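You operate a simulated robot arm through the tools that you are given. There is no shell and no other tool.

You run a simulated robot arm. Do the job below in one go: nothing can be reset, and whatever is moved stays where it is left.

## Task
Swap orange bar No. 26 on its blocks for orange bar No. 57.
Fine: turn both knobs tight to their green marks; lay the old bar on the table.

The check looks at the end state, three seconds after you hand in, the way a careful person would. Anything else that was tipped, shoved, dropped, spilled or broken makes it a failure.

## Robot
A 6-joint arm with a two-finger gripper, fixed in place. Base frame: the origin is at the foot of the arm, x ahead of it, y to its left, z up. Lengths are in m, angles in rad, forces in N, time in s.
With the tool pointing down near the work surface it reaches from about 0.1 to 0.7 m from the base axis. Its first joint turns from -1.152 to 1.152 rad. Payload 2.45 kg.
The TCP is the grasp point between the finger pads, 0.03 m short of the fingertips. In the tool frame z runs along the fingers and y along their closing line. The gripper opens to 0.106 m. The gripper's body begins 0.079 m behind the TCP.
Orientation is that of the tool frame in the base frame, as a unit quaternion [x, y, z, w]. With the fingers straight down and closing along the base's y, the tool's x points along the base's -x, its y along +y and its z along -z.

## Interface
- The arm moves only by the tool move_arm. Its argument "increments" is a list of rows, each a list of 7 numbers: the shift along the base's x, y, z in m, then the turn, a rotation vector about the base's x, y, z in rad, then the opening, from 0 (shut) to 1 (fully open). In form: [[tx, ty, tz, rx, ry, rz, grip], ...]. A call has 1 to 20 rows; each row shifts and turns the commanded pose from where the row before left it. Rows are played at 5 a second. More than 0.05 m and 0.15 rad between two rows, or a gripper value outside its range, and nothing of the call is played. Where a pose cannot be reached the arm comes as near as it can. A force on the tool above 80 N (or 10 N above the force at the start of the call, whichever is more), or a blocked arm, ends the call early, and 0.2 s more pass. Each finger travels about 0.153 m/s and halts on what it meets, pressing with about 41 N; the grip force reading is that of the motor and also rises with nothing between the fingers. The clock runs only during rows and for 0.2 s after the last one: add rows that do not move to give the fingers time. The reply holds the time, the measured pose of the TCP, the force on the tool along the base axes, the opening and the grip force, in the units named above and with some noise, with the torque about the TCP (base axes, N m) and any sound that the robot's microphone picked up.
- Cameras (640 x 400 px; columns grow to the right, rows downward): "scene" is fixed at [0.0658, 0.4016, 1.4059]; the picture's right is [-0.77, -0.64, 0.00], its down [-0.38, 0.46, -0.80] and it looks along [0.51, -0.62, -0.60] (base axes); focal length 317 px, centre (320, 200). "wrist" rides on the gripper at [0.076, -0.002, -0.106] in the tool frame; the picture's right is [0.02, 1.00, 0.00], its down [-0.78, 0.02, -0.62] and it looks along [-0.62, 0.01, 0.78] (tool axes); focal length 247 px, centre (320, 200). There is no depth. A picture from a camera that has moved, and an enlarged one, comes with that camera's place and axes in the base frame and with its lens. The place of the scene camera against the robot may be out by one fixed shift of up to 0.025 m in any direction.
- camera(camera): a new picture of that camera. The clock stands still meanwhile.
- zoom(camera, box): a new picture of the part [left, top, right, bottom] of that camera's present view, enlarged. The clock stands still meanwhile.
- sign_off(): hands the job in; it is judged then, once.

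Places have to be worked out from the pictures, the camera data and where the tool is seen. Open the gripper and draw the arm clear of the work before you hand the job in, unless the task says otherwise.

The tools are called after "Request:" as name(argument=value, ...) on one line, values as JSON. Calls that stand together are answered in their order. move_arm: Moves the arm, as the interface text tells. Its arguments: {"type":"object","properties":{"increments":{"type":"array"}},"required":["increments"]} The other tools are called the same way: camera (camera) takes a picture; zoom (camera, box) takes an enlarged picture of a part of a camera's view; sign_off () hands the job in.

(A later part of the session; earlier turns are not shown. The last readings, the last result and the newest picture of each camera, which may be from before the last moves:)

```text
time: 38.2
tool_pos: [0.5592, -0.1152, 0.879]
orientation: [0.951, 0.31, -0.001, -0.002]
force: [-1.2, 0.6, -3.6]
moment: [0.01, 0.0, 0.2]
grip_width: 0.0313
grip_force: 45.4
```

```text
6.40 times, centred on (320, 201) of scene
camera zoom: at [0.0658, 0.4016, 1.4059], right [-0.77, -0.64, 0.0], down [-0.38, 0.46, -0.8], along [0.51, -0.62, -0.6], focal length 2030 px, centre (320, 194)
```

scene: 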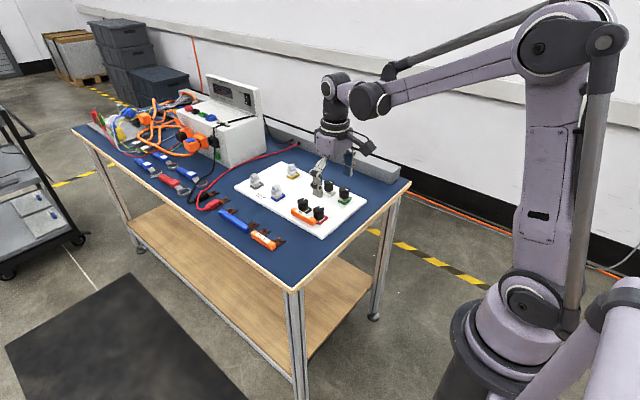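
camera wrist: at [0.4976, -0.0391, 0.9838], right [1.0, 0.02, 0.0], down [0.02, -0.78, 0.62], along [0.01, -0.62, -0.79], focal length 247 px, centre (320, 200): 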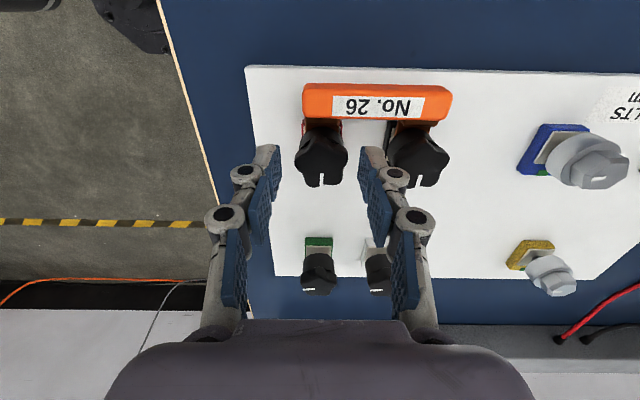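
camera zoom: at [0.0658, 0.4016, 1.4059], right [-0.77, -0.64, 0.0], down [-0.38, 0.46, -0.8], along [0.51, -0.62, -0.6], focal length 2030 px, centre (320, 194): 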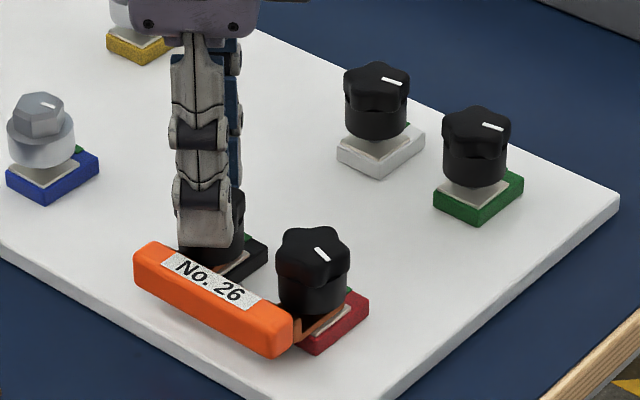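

The grip is well centred with almost no side force. I turn counter-clockwise, rising slightly per row.

Request:
move_arm(increments=[[0, 0, 0, 0, 0, 0.08, 0.2], [0, 0, 0, 0, 0, 0.1, 0.2], [0, 0, 0.0001, 0, 0, 0.1, 0.2], [0, 0, 0, 0, 0, 0.1, 0.2], [0, 0, 0.0001, 0, 0, 0.1, 0.2], [0, 0, 0.0001, 0, 0, 0.1, 0.2], [0, 0, 0, 0, 0, 0.1, 0.2], [0, 0, 0.0001, 0, 0, 0.1, 0.2], [0, 0, 0.0001, 0, 0, 0.1, 0.2], [0, 0, 0, 0, 0, 0.1, 0.2]])

Request:
zoom(camera="scene", box=[270, 170, 370, 232])

```text
time: 40.4
tool_pos: [0.5598, -0.1148, 0.879]
orientation: [0.694, 0.72, -0.003, -0.002]
force: [2.1, 2.5, -1.6]
moment: [0.0, -0.14, 0.0]
grip_width: 0.0314
grip_force: 45.1
```

```text
6.40 times, centred on (320, 201) of scene
camera zoom: at [0.0658, 0.4016, 1.4059], right [-0.77, -0.64, 0.0], down [-0.38, 0.46, -0.8], along [0.51, -0.62, -0.6], focal length 2030 px, centre (320, 194)
```

zoom: 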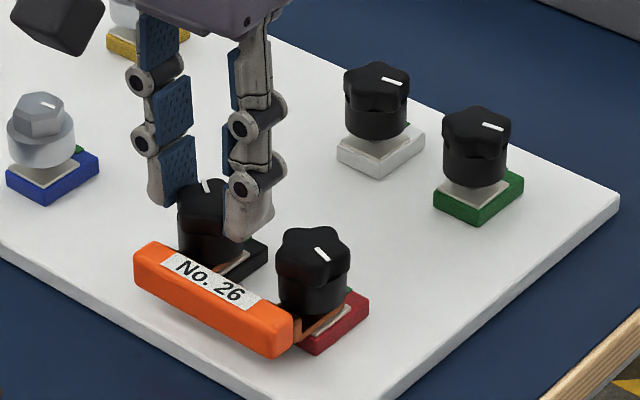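

The forces are low and the pointer turns with the gripper. I continue with a longer stroke.

Request:
move_arm(increments=[[0, 0, 0.0001, 0, 0, 0.1, 0.2], [0, 0, 0, 0, 0, 0.1, 0.2], [0, 0, 0.0001, 0, 0, 0.1, 0.2], [0, 0, 0.0001, 0, 0, 0.1, 0.2], [0, 0, 0.0001, 0, 0, 0.1, 0.2], [0, 0, 0, 0, 0, 0.1, 0.2], [0, 0, 0.0001, 0, 0, 0.1, 0.2], [0, 0, 0.0001, 0, 0, 0.1, 0.2], [0, 0, 0.0001, 0, 0, 0.1, 0.2], [0, 0, 0, 0, 0, 0.1, 0.2]])

Request:
move_arm(increments=[[0, 0, 0.0001, 0, 0, 0.1, 0.2], [0, 0, 0.0001, 0, 0, 0.1, 0.2], [0, 0, 0.0001, 0, 0, 0.1, 0.2], [0, 0, 0.0001, 0, 0, 0.1, 0.2], [0, 0, 0.0001, 0, 0, 0.1, 0.2], [0, 0, 0, 0, 0, 0.1, 0.2], [0, 0, 0.0001, 0, 0, 0.1, 0.2], [0, 0, 0.0001, 0, 0, 0.1, 0.2], [0, 0, 0.0001, 0, 0, 0.1, 0.2], [0, 0, 0, 0, 0, 0.1, 0.2]])

Request:
zoom(camera="scene", box=[270, 170, 370, 232])

Request:
zoom(camera="wrist", box=[240, 80, 400, 180])

```text
time: 42.6
tool_pos: [0.561, -0.1151, 0.8793]
orientation: [0.262, 0.965, -0.001, -0.001]
force: [11.6, 5.4, 4.8]
moment: [0.08, -0.54, -0.01]
grip_width: 0.0312
grip_force: 45.0
```

```text
time: 44.8
tool_pos: [0.5605, -0.115, 0.8801]
orientation: [-0.234, 0.972, -0.003, 0.001]
force: [7.3, 8.9, 4.9]
moment: [0.17, 0.04, 0.01]
grip_width: 0.0312
grip_force: 45.1
```

```text
6.40 times, centred on (320, 201) of scene
camera zoom: at [0.0659, 0.4018, 1.4058], right [-0.77, -0.64, 0.0], down [-0.38, 0.46, -0.8], along [0.51, -0.62, -0.6], focal length 2030 px, centre (320, 194)
```

zoom: 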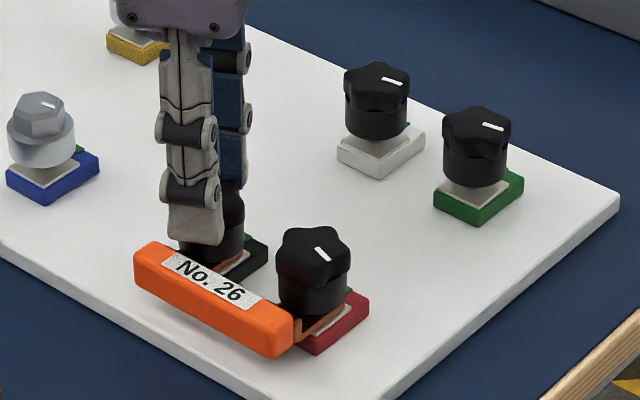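

```text
4.00 times, centred on (320, 130) of wrist
camera zoom: at [0.493, -0.1508, 0.9865], right [-0.47, 0.88, -0.01], down [0.69, 0.37, 0.62], along [0.55, 0.29, -0.78], focal length 988 px, centre (320, 480)
```

zoom: 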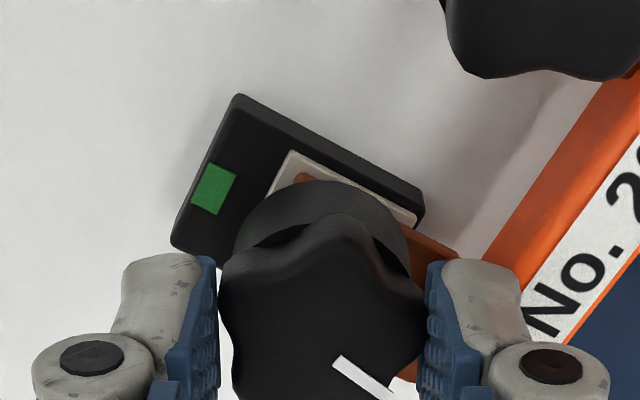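

I have turned about 171° so far and go on to roughly 270°.

Request:
move_arm(increments=[[0.0004, 0.0005, 0.0002, 0, 0, 0.1, 0.2], [0, 0, 0.0001, 0, 0, 0.1, 0.2], [0, 0, 0.0001, 0, 0, 0.1, 0.2], [0, 0, 0.0001, 0, 0, 0.1, 0.2], [0, 0, 0.0001, 0, 0, 0.1, 0.2], [0, 0, 0.0001, 0, 0, 0.1, 0.2], [0, 0, 0.0001, 0, 0, 0.1, 0.2], [0, 0, 0.0001, 0, 0, 0.1, 0.2]])

Request:
move_arm(increments=[[0, 0, 0.0001, 0, 0, 0.1, 0.2], [0, 0, 0.0001, 0, 0, 0.1, 0.2], [0, 0, 0.0001, 0, 0, 0.1, 0.2], [0, 0, 0.0001, 0, 0, 0.1, 0.2], [0, 0, 0.0001, 0, 0, 0.1, 0.2], [0, 0, 0.0001, 0, 0, 0.1, 0.2], [0, 0, 0.0001, 0, 0, 0.1, 0.2], [0, 0, 0.0001, 0, 0, 0.1, 0.2], [0, 0, 0.0001, 0, 0, 0.1, 0.2]])

Request:
zoom(camera="scene", box=[270, 170, 370, 232])

Request:
zoom(camera="wrist", box=[240, 80, 400, 180])

```text
time: 46.6
tool_pos: [0.5592, -0.1147, 0.8807]
orientation: [-0.594, 0.805, -0.002, 0.002]
force: [-0.9, 9.1, 1.6]
moment: [-0.19, 0.18, 0.01]
grip_width: 0.0307
grip_force: 45.2
```

```text
time: 48.6
tool_pos: [0.5586, -0.1152, 0.8827]
orientation: [0.885, -0.466, 0.002, -0.003]
force: [-8.1, 8.1, -2.8]
moment: [0.22, 0.28, -0.01]
grip_width: 0.0311
grip_force: 44.9
```

```text
6.40 times, centred on (320, 201) of scene
camera zoom: at [0.0656, 0.4018, 1.4059], right [-0.77, -0.64, 0.0], down [-0.38, 0.46, -0.8], along [0.51, -0.62, -0.6], focal length 2030 px, centre (320, 194)
```

zoom: 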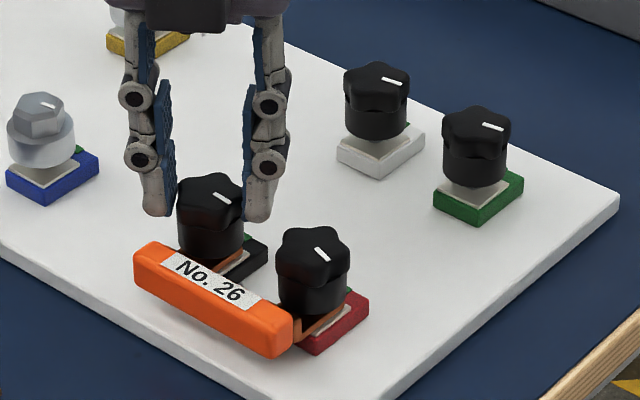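

```text
4.00 times, centred on (320, 130) of wrist
camera zoom: at [0.6043, -0.1779, 0.9886], right [-0.81, -0.58, 0.0], down [-0.46, 0.64, 0.62], along [-0.36, 0.51, -0.78], focal length 988 px, centre (320, 480)
```

zoom: 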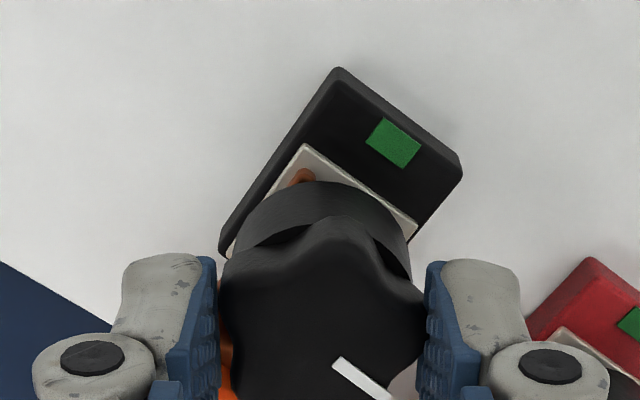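

Both pointers have now turned about 268°. I open, rise clear and rotate the tool back to closing along y, over bar 26's middle.

Request:
move_arm(increments=[[0, 0, 0, 0, 0, 0, 0.35], [0, 0, 0, 0, 0, 0, 0.45], [0, 0, 0, 0, 0, 0, 0.45], [0, 0, 0.02, 0, 0, 0, 0.45], [0, 0, 0.03, 0, 0, 0, 0.45], [-0.003, 0.003, 0, 0, 0, -0.1447, 0.45], [-0.003, 0.003, 0, 0, 0, -0.1447, 0.45], [-0.003, 0.003, 0, 0, 0, -0.1447, 0.45], [-0.003, 0.003, 0, 0, 0, -0.1447, 0.45], [-0.003, 0.003, 0, 0, 0, -0.1447, 0.45], [-0.003, 0.003, 0, 0, 0, -0.1447, 0.45], [-0.003, 0.003, 0, 0, 0, -0.1447, 0.45], [-0.003, 0.003, 0, 0, 0, -0.1447, 0.45], [-0.003, 0.003, 0, 0, 0, -0.1447, 0.45], [-0.001, 0.003, 0, 0, 0, -0.1447, 0.45], [0, 0.002, 0, 0, 0, -0.1447, 0.45], [0, 0, 0, 0, 0, -0.1447, 0.45], [0, 0, 0, 0, 0, -0.1447, 0.45], [0, 0, 0, 0, 0, -0.1447, 0.45], [0, 0, 0, 0, 0, -0.1447, 0.45]])

Request:
camera(camera="wrist")

Request:
zoom(camera="wrist", box=[220, 80, 420, 205])

Request:
zoom(camera="scene", box=[270, 170, 370, 232])

```text
time: 52.8
tool_pos: [0.5334, -0.0829, 0.9321]
orientation: [0.003, 1.0, -0.002, 0.0]
force: [0.3, -0.2, 1.0]
moment: [0.0, 0.0, -0.01]
grip_width: 0.0478
grip_force: 0.0
```

```text
taken
camera wrist: at [0.4565, -0.0843, 1.0385], right [-0.02, 1.0, -0.01], down [0.78, 0.02, 0.62], along [0.62, 0.01, -0.78], focal length 247 px, centre (320, 200)
```

wrist: 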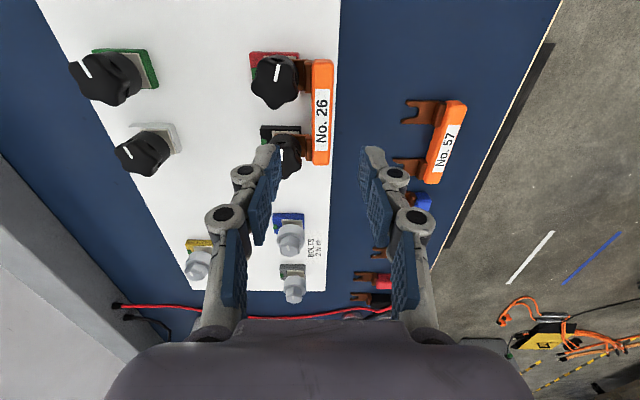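

```text
3.20 times, centred on (320, 142) of wrist
camera zoom: at [0.4565, -0.0843, 1.0385], right [-0.02, 1.0, -0.01], down [0.78, 0.02, 0.62], along [0.62, 0.01, -0.78], focal length 790 px, centre (320, 384)
```

zoom: 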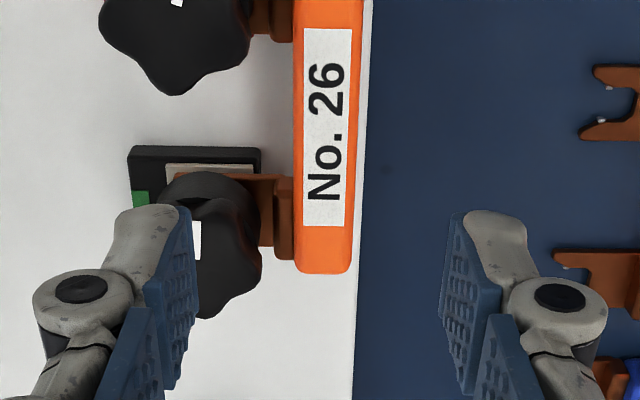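

```text
6.40 times, centred on (320, 201) of scene
camera zoom: at [0.0658, 0.4016, 1.4059], right [-0.77, -0.64, 0.0], down [-0.38, 0.46, -0.8], along [0.51, -0.62, -0.6], focal length 2030 px, centre (320, 194)
```

zoom: 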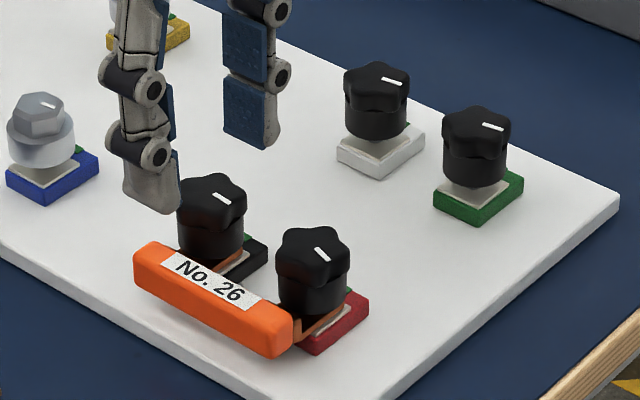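

The gripper is centred over bar 26 in y. I shift x to 0.531, narrow to 30 mm, and descend so one finger passes between the two knobs.

Request:
move_arm(increments=[[-0.0025, 0, 0, 0, 0, 0, 0.29], [0, 0, -0.02, 0, 0, 0, 0.29], [0, 0, -0.02, 0, 0, 0, 0.29], [0, 0, -0.012, 0, 0, 0, 0.29], [0, 0, 0, 0, 0, 0, 0.29]])

Request:
zoom(camera="wrist", box=[240, 90, 400, 190])

Request:
zoom(camera="scene", box=[270, 170, 370, 232])

```text
time: 54.0
tool_pos: [0.5316, -0.0839, 0.8806]
orientation: [0.0, 1.0, -0.002, 0.001]
force: [-0.1, 0.0, -1.5]
moment: [0.03, 0.0, 0.01]
grip_width: 0.0304
grip_force: 0.0
```

```text
4.00 times, centred on (320, 140) of wrist
camera zoom: at [0.4542, -0.085, 0.9861], right [-0.02, 1.0, -0.01], down [0.78, 0.02, 0.62], along [0.62, 0.01, -0.78], focal length 988 px, centre (320, 440)
```

zoom: 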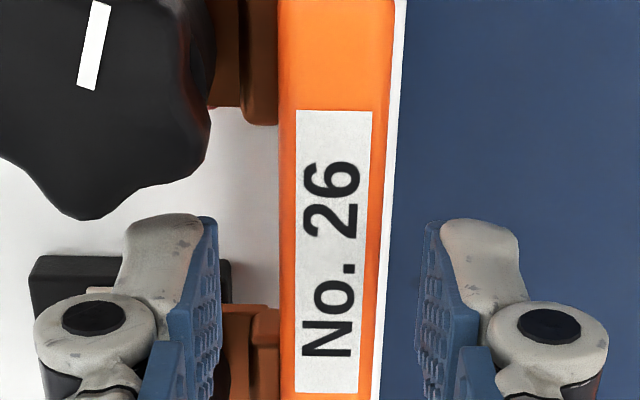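

```text
6.40 times, centred on (320, 201) of scene
camera zoom: at [0.0658, 0.4016, 1.4059], right [-0.77, -0.64, 0.0], down [-0.38, 0.46, -0.8], along [0.51, -0.62, -0.6], focal length 2030 px, centre (320, 194)
```

zoom: 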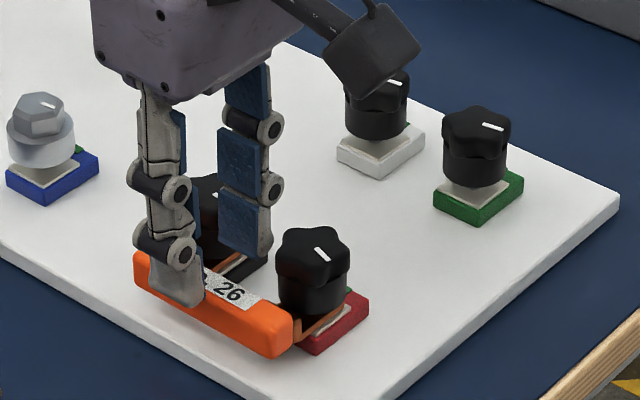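

The fingers straddle the bar with room to the knobs. I nudge 1.5 mm in +y, go down to z 0.861 and close on the bar.

Request:
move_arm(increments=[[0, 0.0015, -0.006, 0, 0, 0, 0.29], [0, 0, -0.007, 0, 0, 0, 0.29], [0, 0, -0.0065, 0, 0, 0, 0.29], [0, 0, 0, 0, 0, 0, 0.29]])

Request:
zoom(camera="wrist", box=[240, 100, 400, 200])

Request:
zoom(camera="scene", box=[270, 170, 370, 232])

```text
time: 55.0
tool_pos: [0.5293, -0.083, 0.8612]
orientation: [0.001, 1.0, -0.002, 0.0]
force: [-0.2, 0.3, -1.4]
moment: [0.0, -0.01, -0.03]
grip_width: 0.0307
grip_force: 0.0
```

```text
4.00 times, centred on (320, 150) of wrist
camera zoom: at [0.454, -0.0834, 0.9667], right [-0.02, 1.0, -0.01], down [0.78, 0.02, 0.62], along [0.62, 0.01, -0.78], focal length 988 px, centre (320, 400)
```

zoom: 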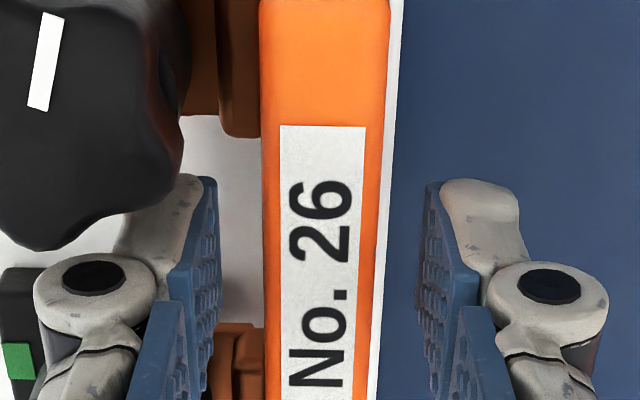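

```text
6.40 times, centred on (320, 201) of scene
camera zoom: at [0.0658, 0.4016, 1.4059], right [-0.77, -0.64, 0.0], down [-0.38, 0.46, -0.8], along [0.51, -0.62, -0.6], focal length 2030 px, centre (320, 194)
```

zoom: 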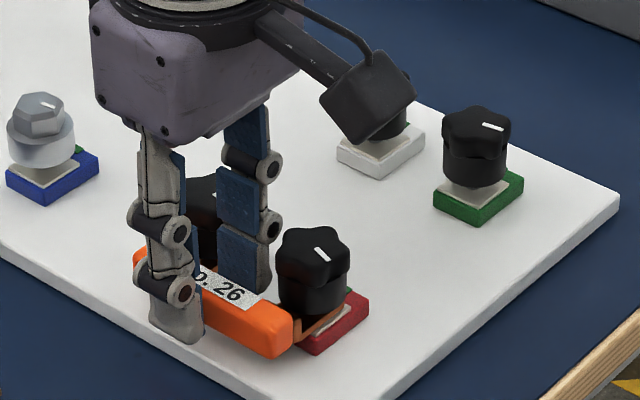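

The fingers are on both sides of the bar with no contact force. I close on it.

Request:
move_arm(increments=[[0, 0, 0, 0, 0, 0, 0.2], [0, 0, 0, 0, 0, 0, 0.1], [0, 0, 0, 0, 0, 0, 0.08], [0, 0, 0, 0, 0, 0, 0.08]])

Request:
zoom(camera="wrist", box=[240, 100, 400, 200])

Request:
zoom(camera="scene", box=[270, 170, 370, 232])

```text
time: 56.0
tool_pos: [0.5304, -0.0808, 0.8597]
orientation: [0.0, 1.0, -0.003, 0.0]
force: [-0.2, -0.5, -2.7]
moment: [0.01, -0.08, 0.09]
grip_width: 0.0156
grip_force: 41.2
```

```text
4.00 times, centred on (320, 150) of wrist
camera zoom: at [0.454, -0.0836, 0.9668], right [-0.02, 1.0, -0.01], down [0.78, 0.02, 0.62], along [0.62, 0.01, -0.78], focal length 988 px, centre (320, 400)
```

zoom: 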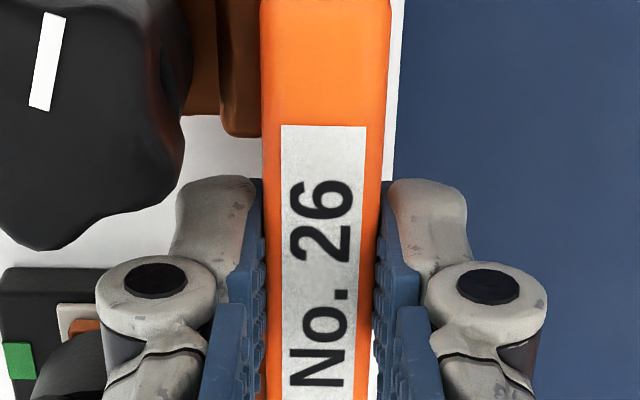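

```text
6.40 times, centred on (320, 201) of scene
camera zoom: at [0.0658, 0.4015, 1.4059], right [-0.77, -0.64, 0.0], down [-0.38, 0.46, -0.8], along [0.51, -0.62, -0.6], focal length 2030 px, centre (320, 194)
```

zoom: 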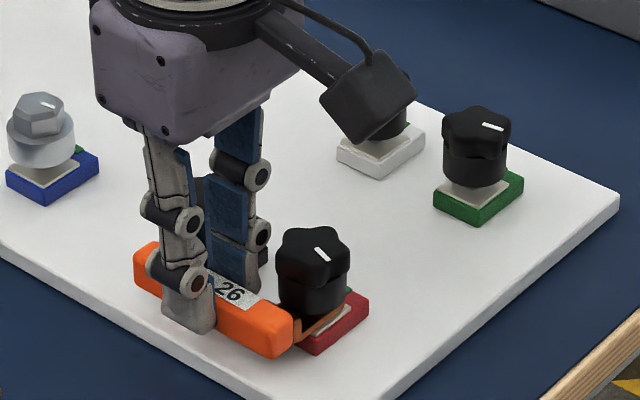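

The bar is gripped (width 15.6 mm). I lift about 1 mm and draw it slowly in +y out from under the knobs.

Request:
move_arm(increments=[[0, 0, 0.0008, 0, 0, 0, 0.08], [0, 0.002, 0, 0, 0, 0, 0.08], [0, 0.003, 0, 0, 0, 0, 0.08], [0, 0.003, 0, 0, 0, 0, 0.08], [0, 0, 0, 0, 0, 0, 0.08]])

Request:
zoom(camera="wrist", box=[220, 60, 420, 185])

Request:
zoom(camera="scene", box=[270, 170, 370, 232])

```text
time: 57.2
tool_pos: [0.5304, -0.075, 0.8613]
orientation: [0.001, 1.0, -0.003, 0.001]
force: [0.6, -0.4, -0.1]
moment: [-0.01, 0.03, 0.01]
grip_width: 0.0156
grip_force: 41.1
```

```text
3.20 times, centred on (320, 122) of wrist
camera zoom: at [0.4539, -0.0752, 0.9679], right [-0.02, 1.0, -0.01], down [0.78, 0.02, 0.62], along [0.62, 0.01, -0.78], focal length 790 px, centre (320, 448)
```

zoom: 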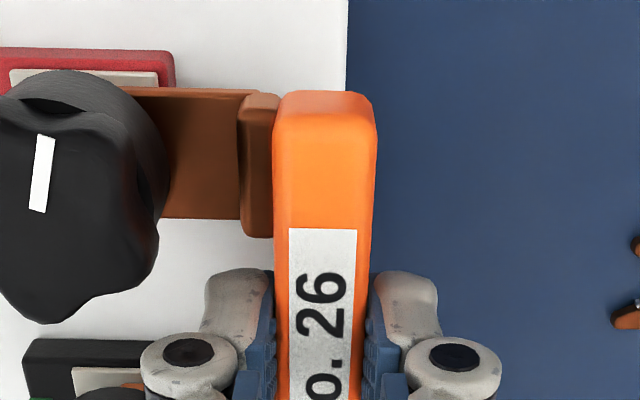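

```text
6.40 times, centred on (320, 201) of scene
camera zoom: at [0.0658, 0.4016, 1.4059], right [-0.77, -0.64, 0.0], down [-0.38, 0.46, -0.8], along [0.51, -0.62, -0.6], focal length 2030 px, centre (320, 194)
```

zoom: 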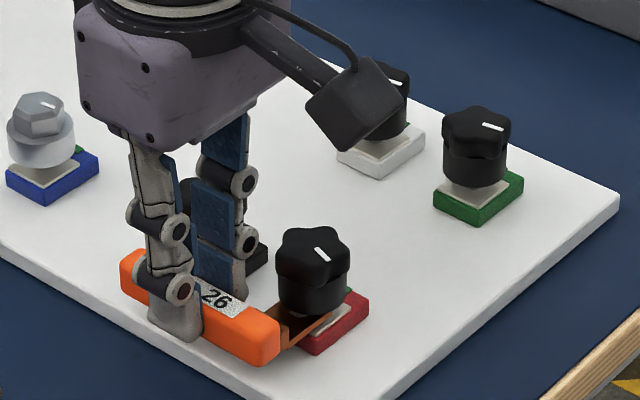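

The bar slides out freely with no force. I keep pulling in +y until the forks are clear.

Request:
move_arm(increments=[[0, 0.004, 0, 0, 0, 0, 0.08], [0, 0.004, 0, 0, 0, 0, 0.08], [0, 0.005, 0, 0, 0, 0, 0.08], [0, 0.006, 0, 0, 0, 0, 0.08], [0, 0.007, 0.001, 0, 0, 0, 0.08], [0, 0, 0, 0, 0, 0, 0.08]])

Request:
zoom(camera="wrist", box=[200, 60, 400, 185])

Request:
zoom(camera="scene", box=[250, 170, 350, 232])

```text
time: 58.6
tool_pos: [0.5311, -0.0485, 0.8618]
orientation: [0.001, 1.0, -0.002, 0.0]
force: [-0.3, -0.8, -0.1]
moment: [-0.02, -0.03, 0.01]
grip_width: 0.0156
grip_force: 40.9
```

```text
3.20 times, centred on (300, 122) of wrist
camera zoom: at [0.4539, -0.049, 0.9686], right [-0.02, 1.0, -0.01], down [0.78, 0.02, 0.62], along [0.62, 0.01, -0.78], focal length 790 px, centre (384, 448)
```

zoom: 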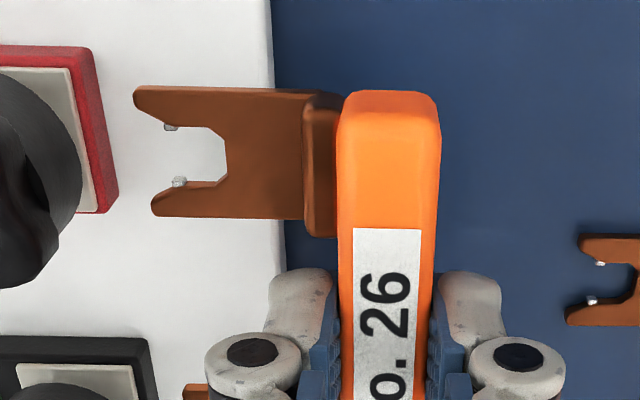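

```text
6.40 times, centred on (300, 201) of scene
camera zoom: at [0.0658, 0.4016, 1.4059], right [-0.77, -0.64, 0.0], down [-0.38, 0.46, -0.8], along [0.51, -0.62, -0.6], focal length 2030 px, centre (448, 194)
```

zoom: 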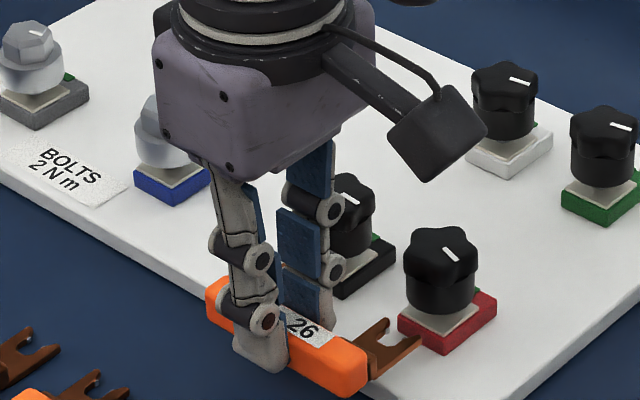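

The forks are clear of the blocks. I lift bar 26 and carry it to the free table patch near (0.458, 0.03).

Request:
move_arm(increments=[[0, 0.006, 0.02, 0, 0, 0, 0.08], [0, 0.006, 0.02, 0, 0, 0, 0.08], [-0.02, 0.018, 0, 0, 0, 0, 0.08], [-0.02, 0.018, 0, 0, 0, 0, 0.08], [-0.02, 0.018, 0, 0, 0, 0, 0.08], [-0.013, 0.012, 0, 0, 0, 0, 0.08], [0, 0, 0, 0, 0, 0, 0.08]])

Request:
camera(camera="wrist")

Request:
camera(camera="scene")

Request:
zoom(camera="scene", box=[220, 170, 340, 245])

```text
time: 60.2
tool_pos: [0.4562, 0.0297, 0.9026]
orientation: [0.001, 1.0, -0.002, -0.001]
force: [0.1, -0.1, -0.5]
moment: [-0.01, 0.01, 0.02]
grip_width: 0.0159
grip_force: 40.7
```

```text
taken
camera wrist: at [0.3803, 0.0293, 1.0079], right [-0.02, 1.0, -0.01], down [0.78, 0.02, 0.62], along [0.62, 0.01, -0.78], focal length 247 px, centre (320, 200)
```

wrist: 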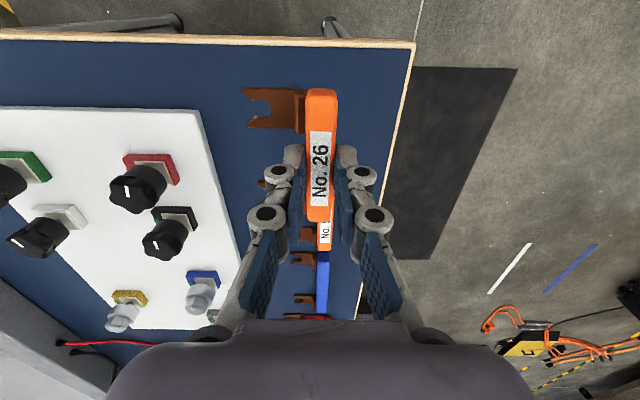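

```text
taken
```

scene: 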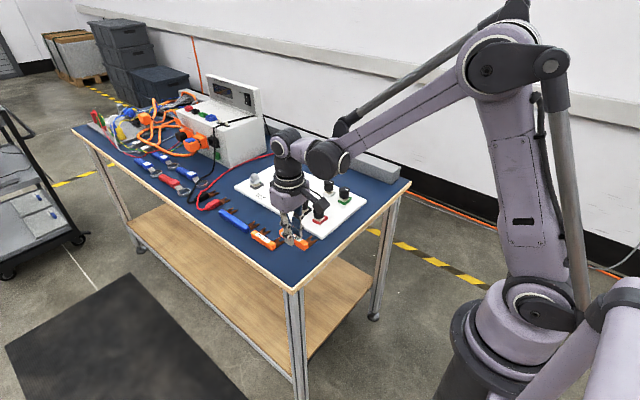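

```text
5.33 times, centred on (280, 208) of scene
camera zoom: at [0.0657, 0.4016, 1.4059], right [-0.77, -0.64, 0.0], down [-0.38, 0.46, -0.8], along [0.51, -0.62, -0.6], focal length 1691 px, centre (533, 160)
```

zoom: 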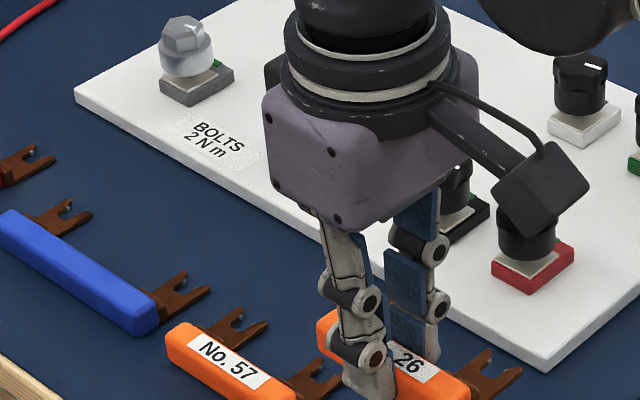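

The space under bar 26 is free, with its +x end short of bar 57. I lower it to just above the table.

Request:
move_arm(increments=[[0, 0, -0.02, 0, 0, 0, 0.08], [0, 0, -0.02, 0, 0, 0, 0.08], [0, 0, -0.015, 0, 0, 0, 0.08], [0, 0, -0.009, 0, 0, 0, 0.08], [0, 0, 0, 0, 0, 0, 0.08]])

Request:
zoom(camera="scene", box=[240, 200, 340, 262])

Request:
zoom(camera="wrist", box=[220, 60, 420, 185])

```text
time: 61.4
tool_pos: [0.457, 0.0302, 0.8379]
orientation: [0.001, 1.0, -0.003, 0.0]
force: [-0.2, 0.9, -0.8]
moment: [0.0, 0.04, 0.01]
grip_width: 0.0153
grip_force: 41.4
```

```text
6.40 times, centred on (290, 231) of scene
camera zoom: at [0.0658, 0.4016, 1.4059], right [-0.77, -0.64, 0.0], down [-0.38, 0.46, -0.8], along [0.51, -0.62, -0.6], focal length 2030 px, centre (512, 2)
```

zoom: 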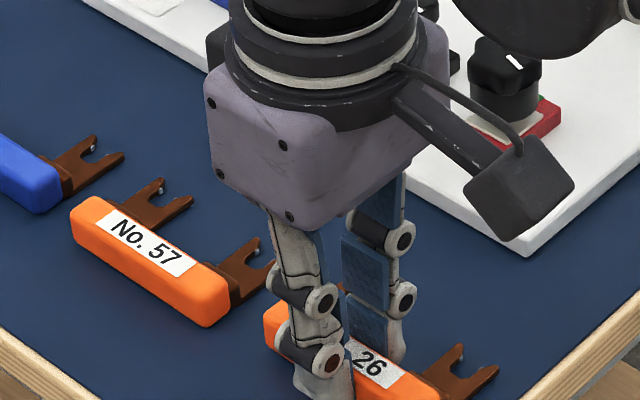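

```text
3.20 times, centred on (320, 122) of wrist
camera zoom: at [0.3813, 0.0285, 0.944], right [-0.02, 1.0, -0.01], down [0.78, 0.02, 0.62], along [0.62, 0.01, -0.78], focal length 790 px, centre (320, 448)
```

zoom: 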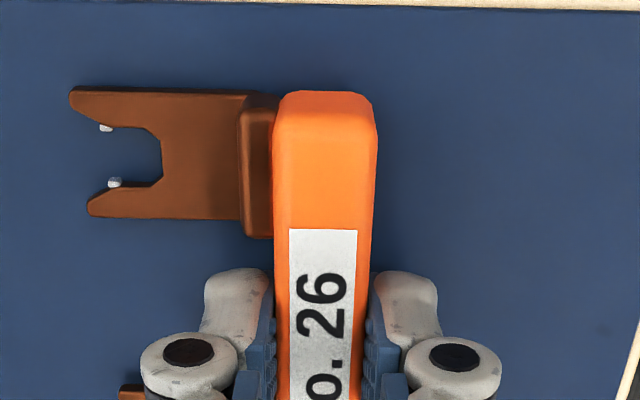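

The bar is a little above the table. I go down in 1 mm steps and check the force.

Request:
move_arm(increments=[[0, 0, -0.001, 0, 0, 0, 0.08], [0, 0, -0.001, 0, 0, 0, 0.08], [0, 0, -0.001, 0, 0, 0, 0.08], [0, 0, -0.001, 0, 0, 0, 0.08], [0, 0, 0, 0, 0, 0, 0.08]])

```text
time: 62.6
tool_pos: [0.4579, 0.0314, 0.8342]
orientation: [0.0, 1.0, -0.002, 0.001]
force: [4.9, 3.1, 44.6]
moment: [-0.11, -0.12, 0.01]
grip_width: 0.0157
grip_force: 41.2
```

There was contact at about z 0.8345, pressing 45 N. I back up until the force is nearly gone and look.

Request:
move_arm(increments=[[0, 0, 0.001, 0, 0, 0, 0.08], [0, 0, 0.0008, 0, 0, 0, 0.08], [0, 0, 0, 0, 0, 0, 0.08]])

Request:
zoom(camera="scene", box=[260, 210, 340, 260])

Request:
zoom(camera="wrist", box=[220, 60, 420, 185])

```text
time: 63.4
tool_pos: [0.4567, 0.0302, 0.8354]
orientation: [0.0, 1.0, -0.002, -0.001]
force: [-0.4, -0.4, -1.4]
moment: [-0.01, -0.02, 0.05]
grip_width: 0.0155
grip_force: 40.7
```

```text
8.00 times, centred on (300, 235) of scene
camera zoom: at [0.0658, 0.4015, 1.4059], right [-0.77, -0.64, 0.0], down [-0.38, 0.46, -0.8], along [0.51, -0.62, -0.6], focal length 2537 px, centre (480, -80)
```

zoom: 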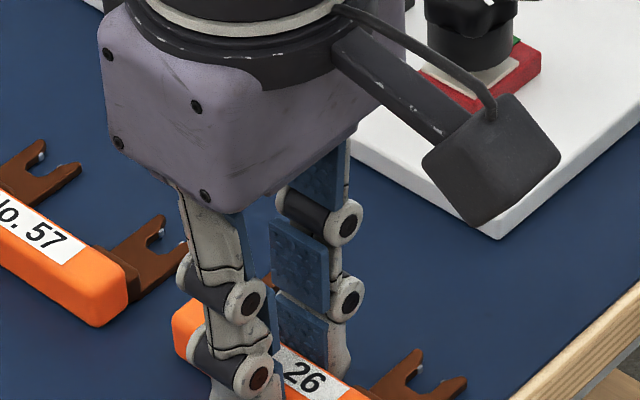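

```text
3.20 times, centred on (320, 122) of wrist
camera zoom: at [0.3804, 0.0283, 0.942], right [-0.02, 1.0, -0.01], down [0.78, 0.02, 0.62], along [0.62, 0.01, -0.78], focal length 790 px, centre (320, 448)
```

zoom: 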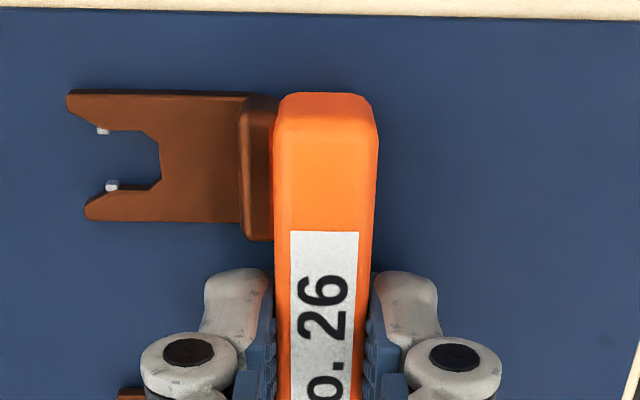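

I lower a touch to rest it and open gently.

Request:
move_arm(increments=[[0, 0, -0.0006, 0, 0, 0, 0.08], [0, 0, 0, 0, 0, 0, 0.17], [0, 0, 0, 0, 0, 0, 0.22], [0, 0, 0, 0, 0, 0, 0.22]])

Request:
zoom(camera="wrist", box=[220, 60, 420, 185])

Request:
zoom(camera="scene", box=[260, 210, 340, 260])

```text
time: 64.4
tool_pos: [0.4563, 0.03, 0.8345]
orientation: [0.001, 1.0, -0.003, 0.0]
force: [0.2, 0.1, -0.7]
moment: [0.03, 0.02, -0.05]
grip_width: 0.0232
grip_force: 0.1
```

```text
3.20 times, centred on (320, 122) of wrist
camera zoom: at [0.3807, 0.0286, 0.9416], right [-0.02, 1.0, -0.01], down [0.78, 0.02, 0.62], along [0.62, 0.01, -0.78], focal length 790 px, centre (320, 448)
```

zoom: 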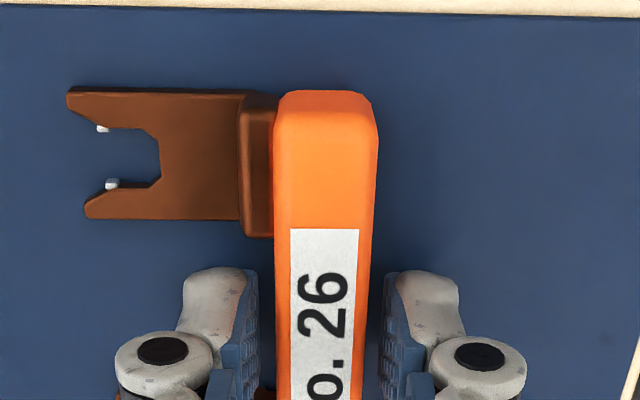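

```text
8.00 times, centred on (300, 235) of scene
camera zoom: at [0.0658, 0.4016, 1.4059], right [-0.77, -0.64, 0.0], down [-0.38, 0.46, -0.8], along [0.51, -0.62, -0.6], focal length 2537 px, centre (480, -80)
```

zoom: 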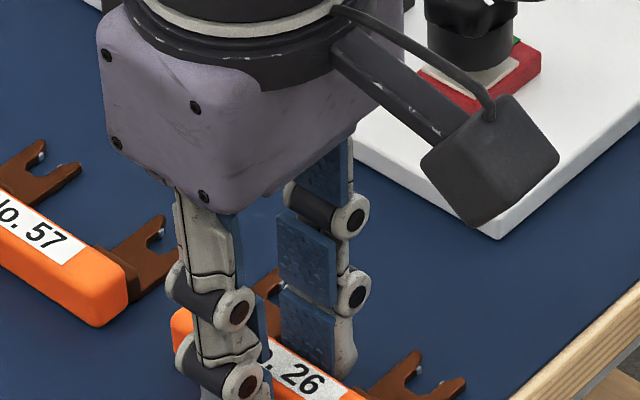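

Bar 26 did not move on release, so it was resting on the table with the TCP at 0.835. The mounted height was therefore about 25 mm above table rest. I rise and go over to bar 57.

Request:
move_arm(increments=[[0, 0, 0, 0, 0, 0, 0.29], [0, 0, 0.02, 0, 0, 0, 0.29], [0, 0, 0.03, 0, 0, 0, 0.29], [0.036, 0.002, 0, 0, 0, 0, 0.29], [0.037, 0.002, 0, 0, 0, 0, 0.29], [0.037, 0.0025, 0, 0, 0, 0, 0.29], [0, 0, 0, 0, 0, 0, 0.29]])

Request:
camera(camera="wrist")

Request:
zoom(camera="wrist", box=[220, 60, 420, 185])

Request:
zoom(camera="scene", box=[230, 190, 350, 265])

```text
time: 66.0
tool_pos: [0.5692, 0.035, 0.8844]
orientation: [0.002, 1.0, -0.003, 0.0]
force: [-0.9, 0.5, 0.7]
moment: [0.01, 0.0, 0.0]
grip_width: 0.0307
grip_force: 0.1
```

```text
taken
camera wrist: at [0.4921, 0.0349, 0.9907], right [-0.02, 1.0, -0.01], down [0.78, 0.02, 0.62], along [0.62, 0.01, -0.78], focal length 247 px, centre (320, 200)
```

wrist: 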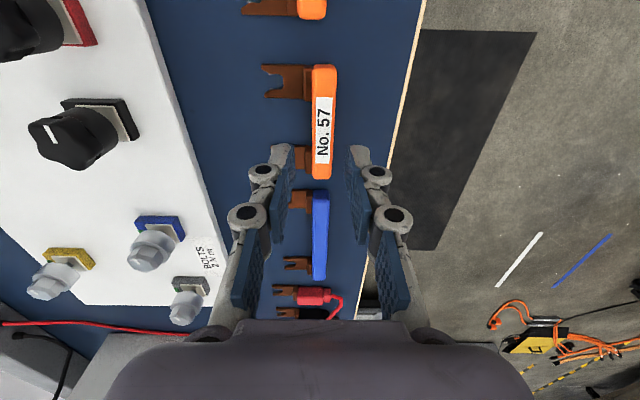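

```text
3.20 times, centred on (320, 122) of wrist
camera zoom: at [0.4921, 0.0349, 0.9907], right [-0.02, 1.0, -0.01], down [0.78, 0.02, 0.62], along [0.62, 0.01, -0.78], focal length 790 px, centre (320, 448)
```

zoom: 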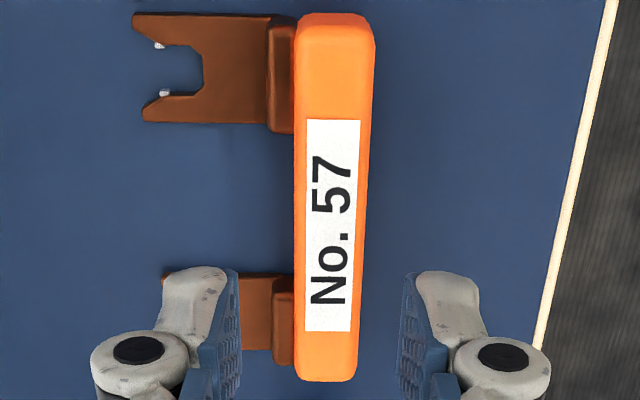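

```text
5.33 times, centred on (290, 228) of scene
camera zoom: at [0.0658, 0.4016, 1.4059], right [-0.77, -0.64, 0.0], down [-0.38, 0.46, -0.8], along [0.51, -0.62, -0.6], focal length 1691 px, centre (480, 53)
```

zoom: 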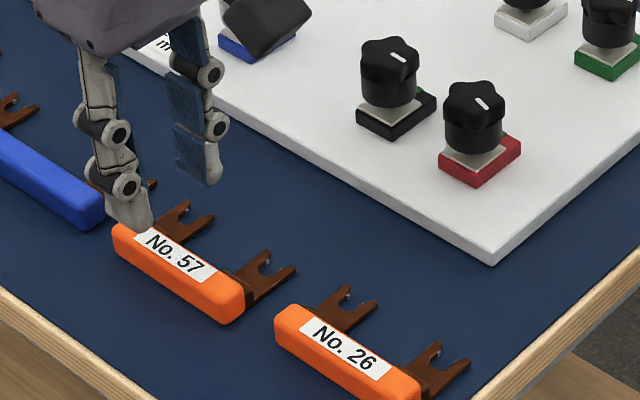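

Bar 26 lies flat and bar 57 is under the gripper. I adjust slightly (-2 mm x, +1.8 mm y) and descend partway to check the finger between the forks.

Request:
move_arm(increments=[[-0.002, 0.0018, -0.01, 0, 0, 0, 0.29], [0, 0, -0.014, 0, 0, 0, 0.29], [0, 0, 0, 0, 0, 0, 0.29]])

Request:
zoom(camera="wrist", box=[220, 80, 420, 205])

Request:
zoom(camera="scene", box=[230, 190, 330, 252])

```text
time: 66.8
tool_pos: [0.5657, 0.0383, 0.8606]
orientation: [0.001, 1.0, -0.002, 0.0]
force: [0.5, 0.2, 0.9]
moment: [-0.02, -0.02, 0.03]
grip_width: 0.0305
grip_force: 0.0
```

```text
3.20 times, centred on (320, 142) of wrist
camera zoom: at [0.4894, 0.0364, 0.9665], right [-0.02, 1.0, -0.01], down [0.78, 0.02, 0.62], along [0.62, 0.01, -0.78], focal length 790 px, centre (320, 384)
```

zoom: 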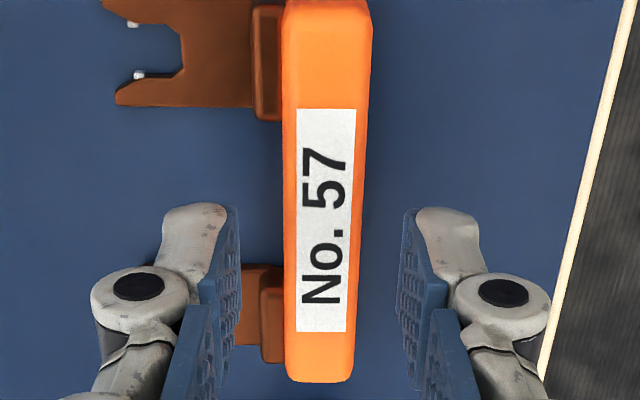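

```text
6.40 times, centred on (280, 221) of scene
camera zoom: at [0.0658, 0.4016, 1.4059], right [-0.77, -0.64, 0.0], down [-0.38, 0.46, -0.8], along [0.51, -0.62, -0.6], focal length 2030 px, centre (576, 66)
```

zoom: 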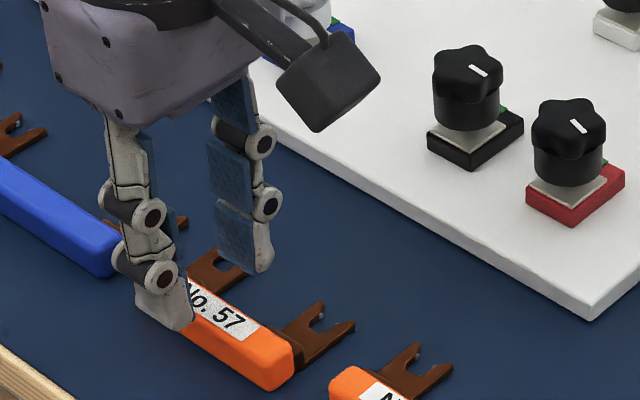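

The finger lies mid-way between the forks and the bar is centred. I descend close to the table height I used for bar 26.

Request:
move_arm(increments=[[0, 0, -0.01, 0, 0, 0, 0.29], [0, 0, -0.01, 0, 0, 0, 0.29], [0, 0, -0.004, 0, 0, 0, 0.29], [0, 0, 0, 0, 0, 0, 0.29]])

Request:
zoom(camera="wrist", box=[220, 60, 420, 185])

```text
time: 67.8
tool_pos: [0.5655, 0.0383, 0.8373]
orientation: [0.001, 1.0, -0.002, 0.0]
force: [0.1, -0.1, -0.4]
moment: [0.03, 0.01, 0.03]
grip_width: 0.0307
grip_force: 0.1
```

```text
3.20 times, centred on (320, 122) of wrist
camera zoom: at [0.4891, 0.0371, 0.9432], right [-0.02, 1.0, -0.01], down [0.78, 0.02, 0.62], along [0.62, 0.01, -0.78], focal length 790 px, centre (320, 448)
```

zoom: 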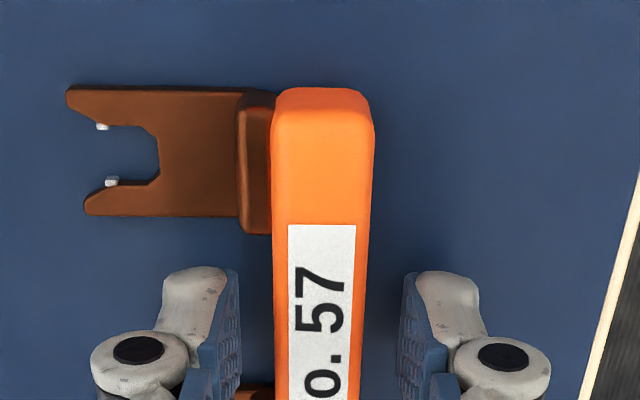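

The view nearly matches bar 26's grip view. I lower 1.5 mm more and close on bar 57.

Request:
move_arm(increments=[[0, 0, -0.0015, 0, 0, 0, 0.29], [0, 0, 0, 0, 0, 0, 0.2], [0, 0, 0, 0, 0, 0, 0.1], [0, 0, 0, 0, 0, 0, 0.08], [0, 0, 0, 0, 0, 0, 0.08]])

Request:
zoom(camera="wrist", box=[220, 60, 420, 185])

```text
time: 69.0
tool_pos: [0.5656, 0.0381, 0.8366]
orientation: [0.001, 1.0, -0.003, -0.001]
force: [0.4, -0.2, 0.4]
moment: [0.0, 0.0, -0.02]
grip_width: 0.0156
grip_force: 40.3
```

```text
3.20 times, centred on (320, 122) of wrist
camera zoom: at [0.4888, 0.0375, 0.9421], right [-0.02, 1.0, -0.01], down [0.78, 0.02, 0.62], along [0.62, 0.01, -0.78], focal length 790 px, centre (320, 448)
```

zoom: 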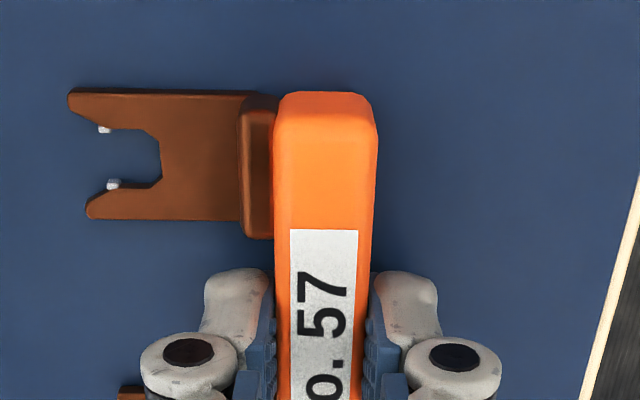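

The grip view of bar 57 is practically identical to bar 26's, so the same TCP pose will mount it. I lift it and carry it to in front of the knobs at about (0.530, -0.042).

Request:
move_arm(increments=[[0, 0, 0.02, 0, 0, 0, 0.08], [0, 0, 0.02, 0, 0, 0, 0.08], [0, 0, 0.02, 0, 0, 0, 0.08], [-0.0118, -0.0267, 0, 0, 0, 0, 0.08], [-0.0118, -0.0267, 0, 0, 0, 0, 0.08], [-0.0116, -0.0266, 0, 0, 0, 0, 0.08], [0, 0, 0, 0, 0, 0, 0.08], [0, 0, 0, 0, 0, 0, 0.08]])

Request:
zoom(camera="wrist", box=[200, 60, 400, 185])

Request:
zoom(camera="scene", box=[250, 170, 350, 232])

```text
time: 70.8
tool_pos: [0.5275, -0.0411, 0.896]
orientation: [0.001, 1.0, -0.002, -0.001]
force: [0.3, -0.3, 0.0]
moment: [-0.02, 0.03, -0.04]
grip_width: 0.0156
grip_force: 41.3
```

```text
3.20 times, centred on (300, 122) of wrist
camera zoom: at [0.4531, -0.0417, 1.003], right [-0.02, 1.0, -0.01], down [0.78, 0.02, 0.62], along [0.62, 0.01, -0.78], focal length 790 px, centre (384, 448)
```

zoom: 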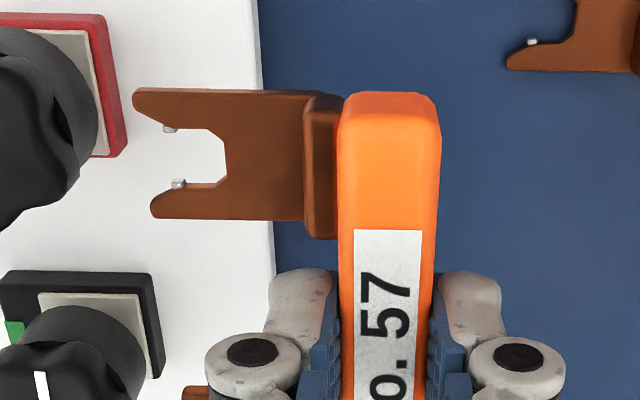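

```text
6.40 times, centred on (300, 201) of scene
camera zoom: at [0.0658, 0.4015, 1.4059], right [-0.77, -0.64, 0.0], down [-0.38, 0.46, -0.8], along [0.51, -0.62, -0.6], focal length 2030 px, centre (448, 194)
```

zoom: 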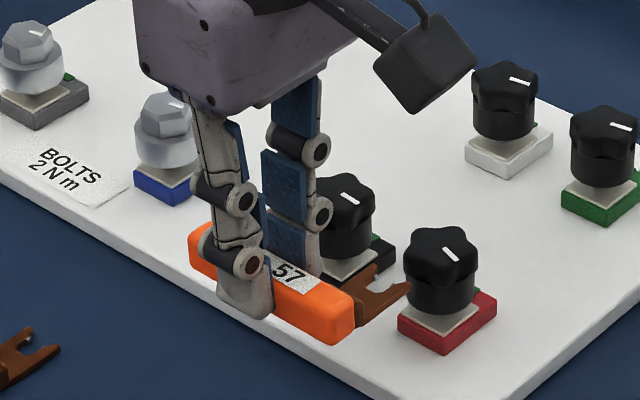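

I lower to the height bar 26 had while sliding out and compare the view with the earlier one.

Request:
move_arm(increments=[[0.0008, 0, -0.012, 0, 0, 0, 0.08], [0, 0, -0.012, 0, 0, 0, 0.08], [0, 0, -0.0102, 0, 0, 0, 0.08], [0, -0.0072, 0, 0, 0, 0, 0.08], [0, 0, 0, 0, 0, 0, 0.08], [0, 0, 0, 0, 0, 0, 0.08]])

Request:
zoom(camera="wrist", box=[200, 60, 400, 185])

Request:
zoom(camera="scene", box=[250, 170, 350, 232])

```text
time: 72.2
tool_pos: [0.529, -0.0471, 0.8612]
orientation: [0.001, 1.0, -0.003, 0.0]
force: [-0.3, 0.1, -0.5]
moment: [0.01, 0.03, 0.02]
grip_width: 0.0154
grip_force: 41.0
```

```text
3.20 times, centred on (300, 122) of wrist
camera zoom: at [0.4548, -0.0498, 0.9679], right [-0.02, 1.0, -0.01], down [0.78, 0.02, 0.62], along [0.62, 0.01, -0.78], focal length 790 px, centre (384, 448)
```

zoom: 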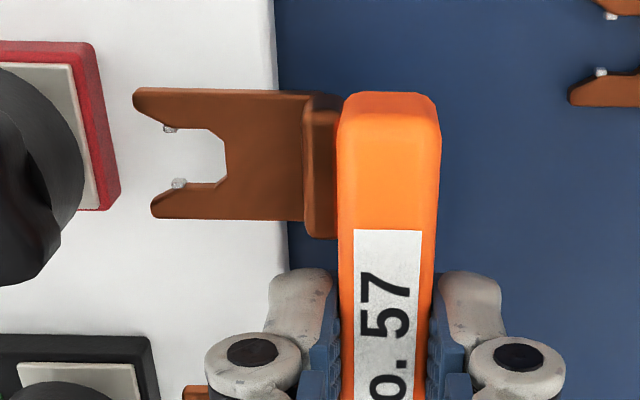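

```text
6.40 times, centred on (300, 201) of scene
camera zoom: at [0.0658, 0.4015, 1.4059], right [-0.77, -0.64, 0.0], down [-0.38, 0.46, -0.8], along [0.51, -0.62, -0.6], focal length 2030 px, centre (448, 194)
```

zoom: 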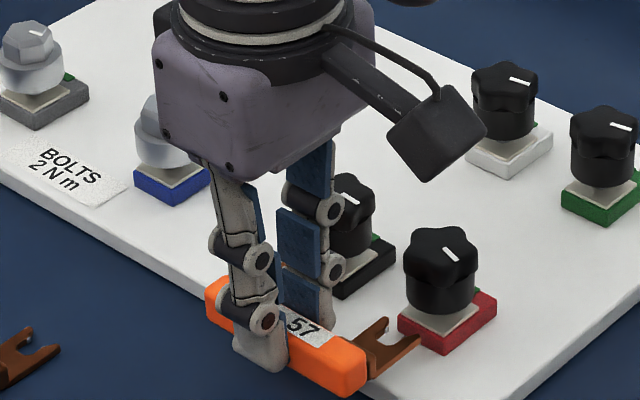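

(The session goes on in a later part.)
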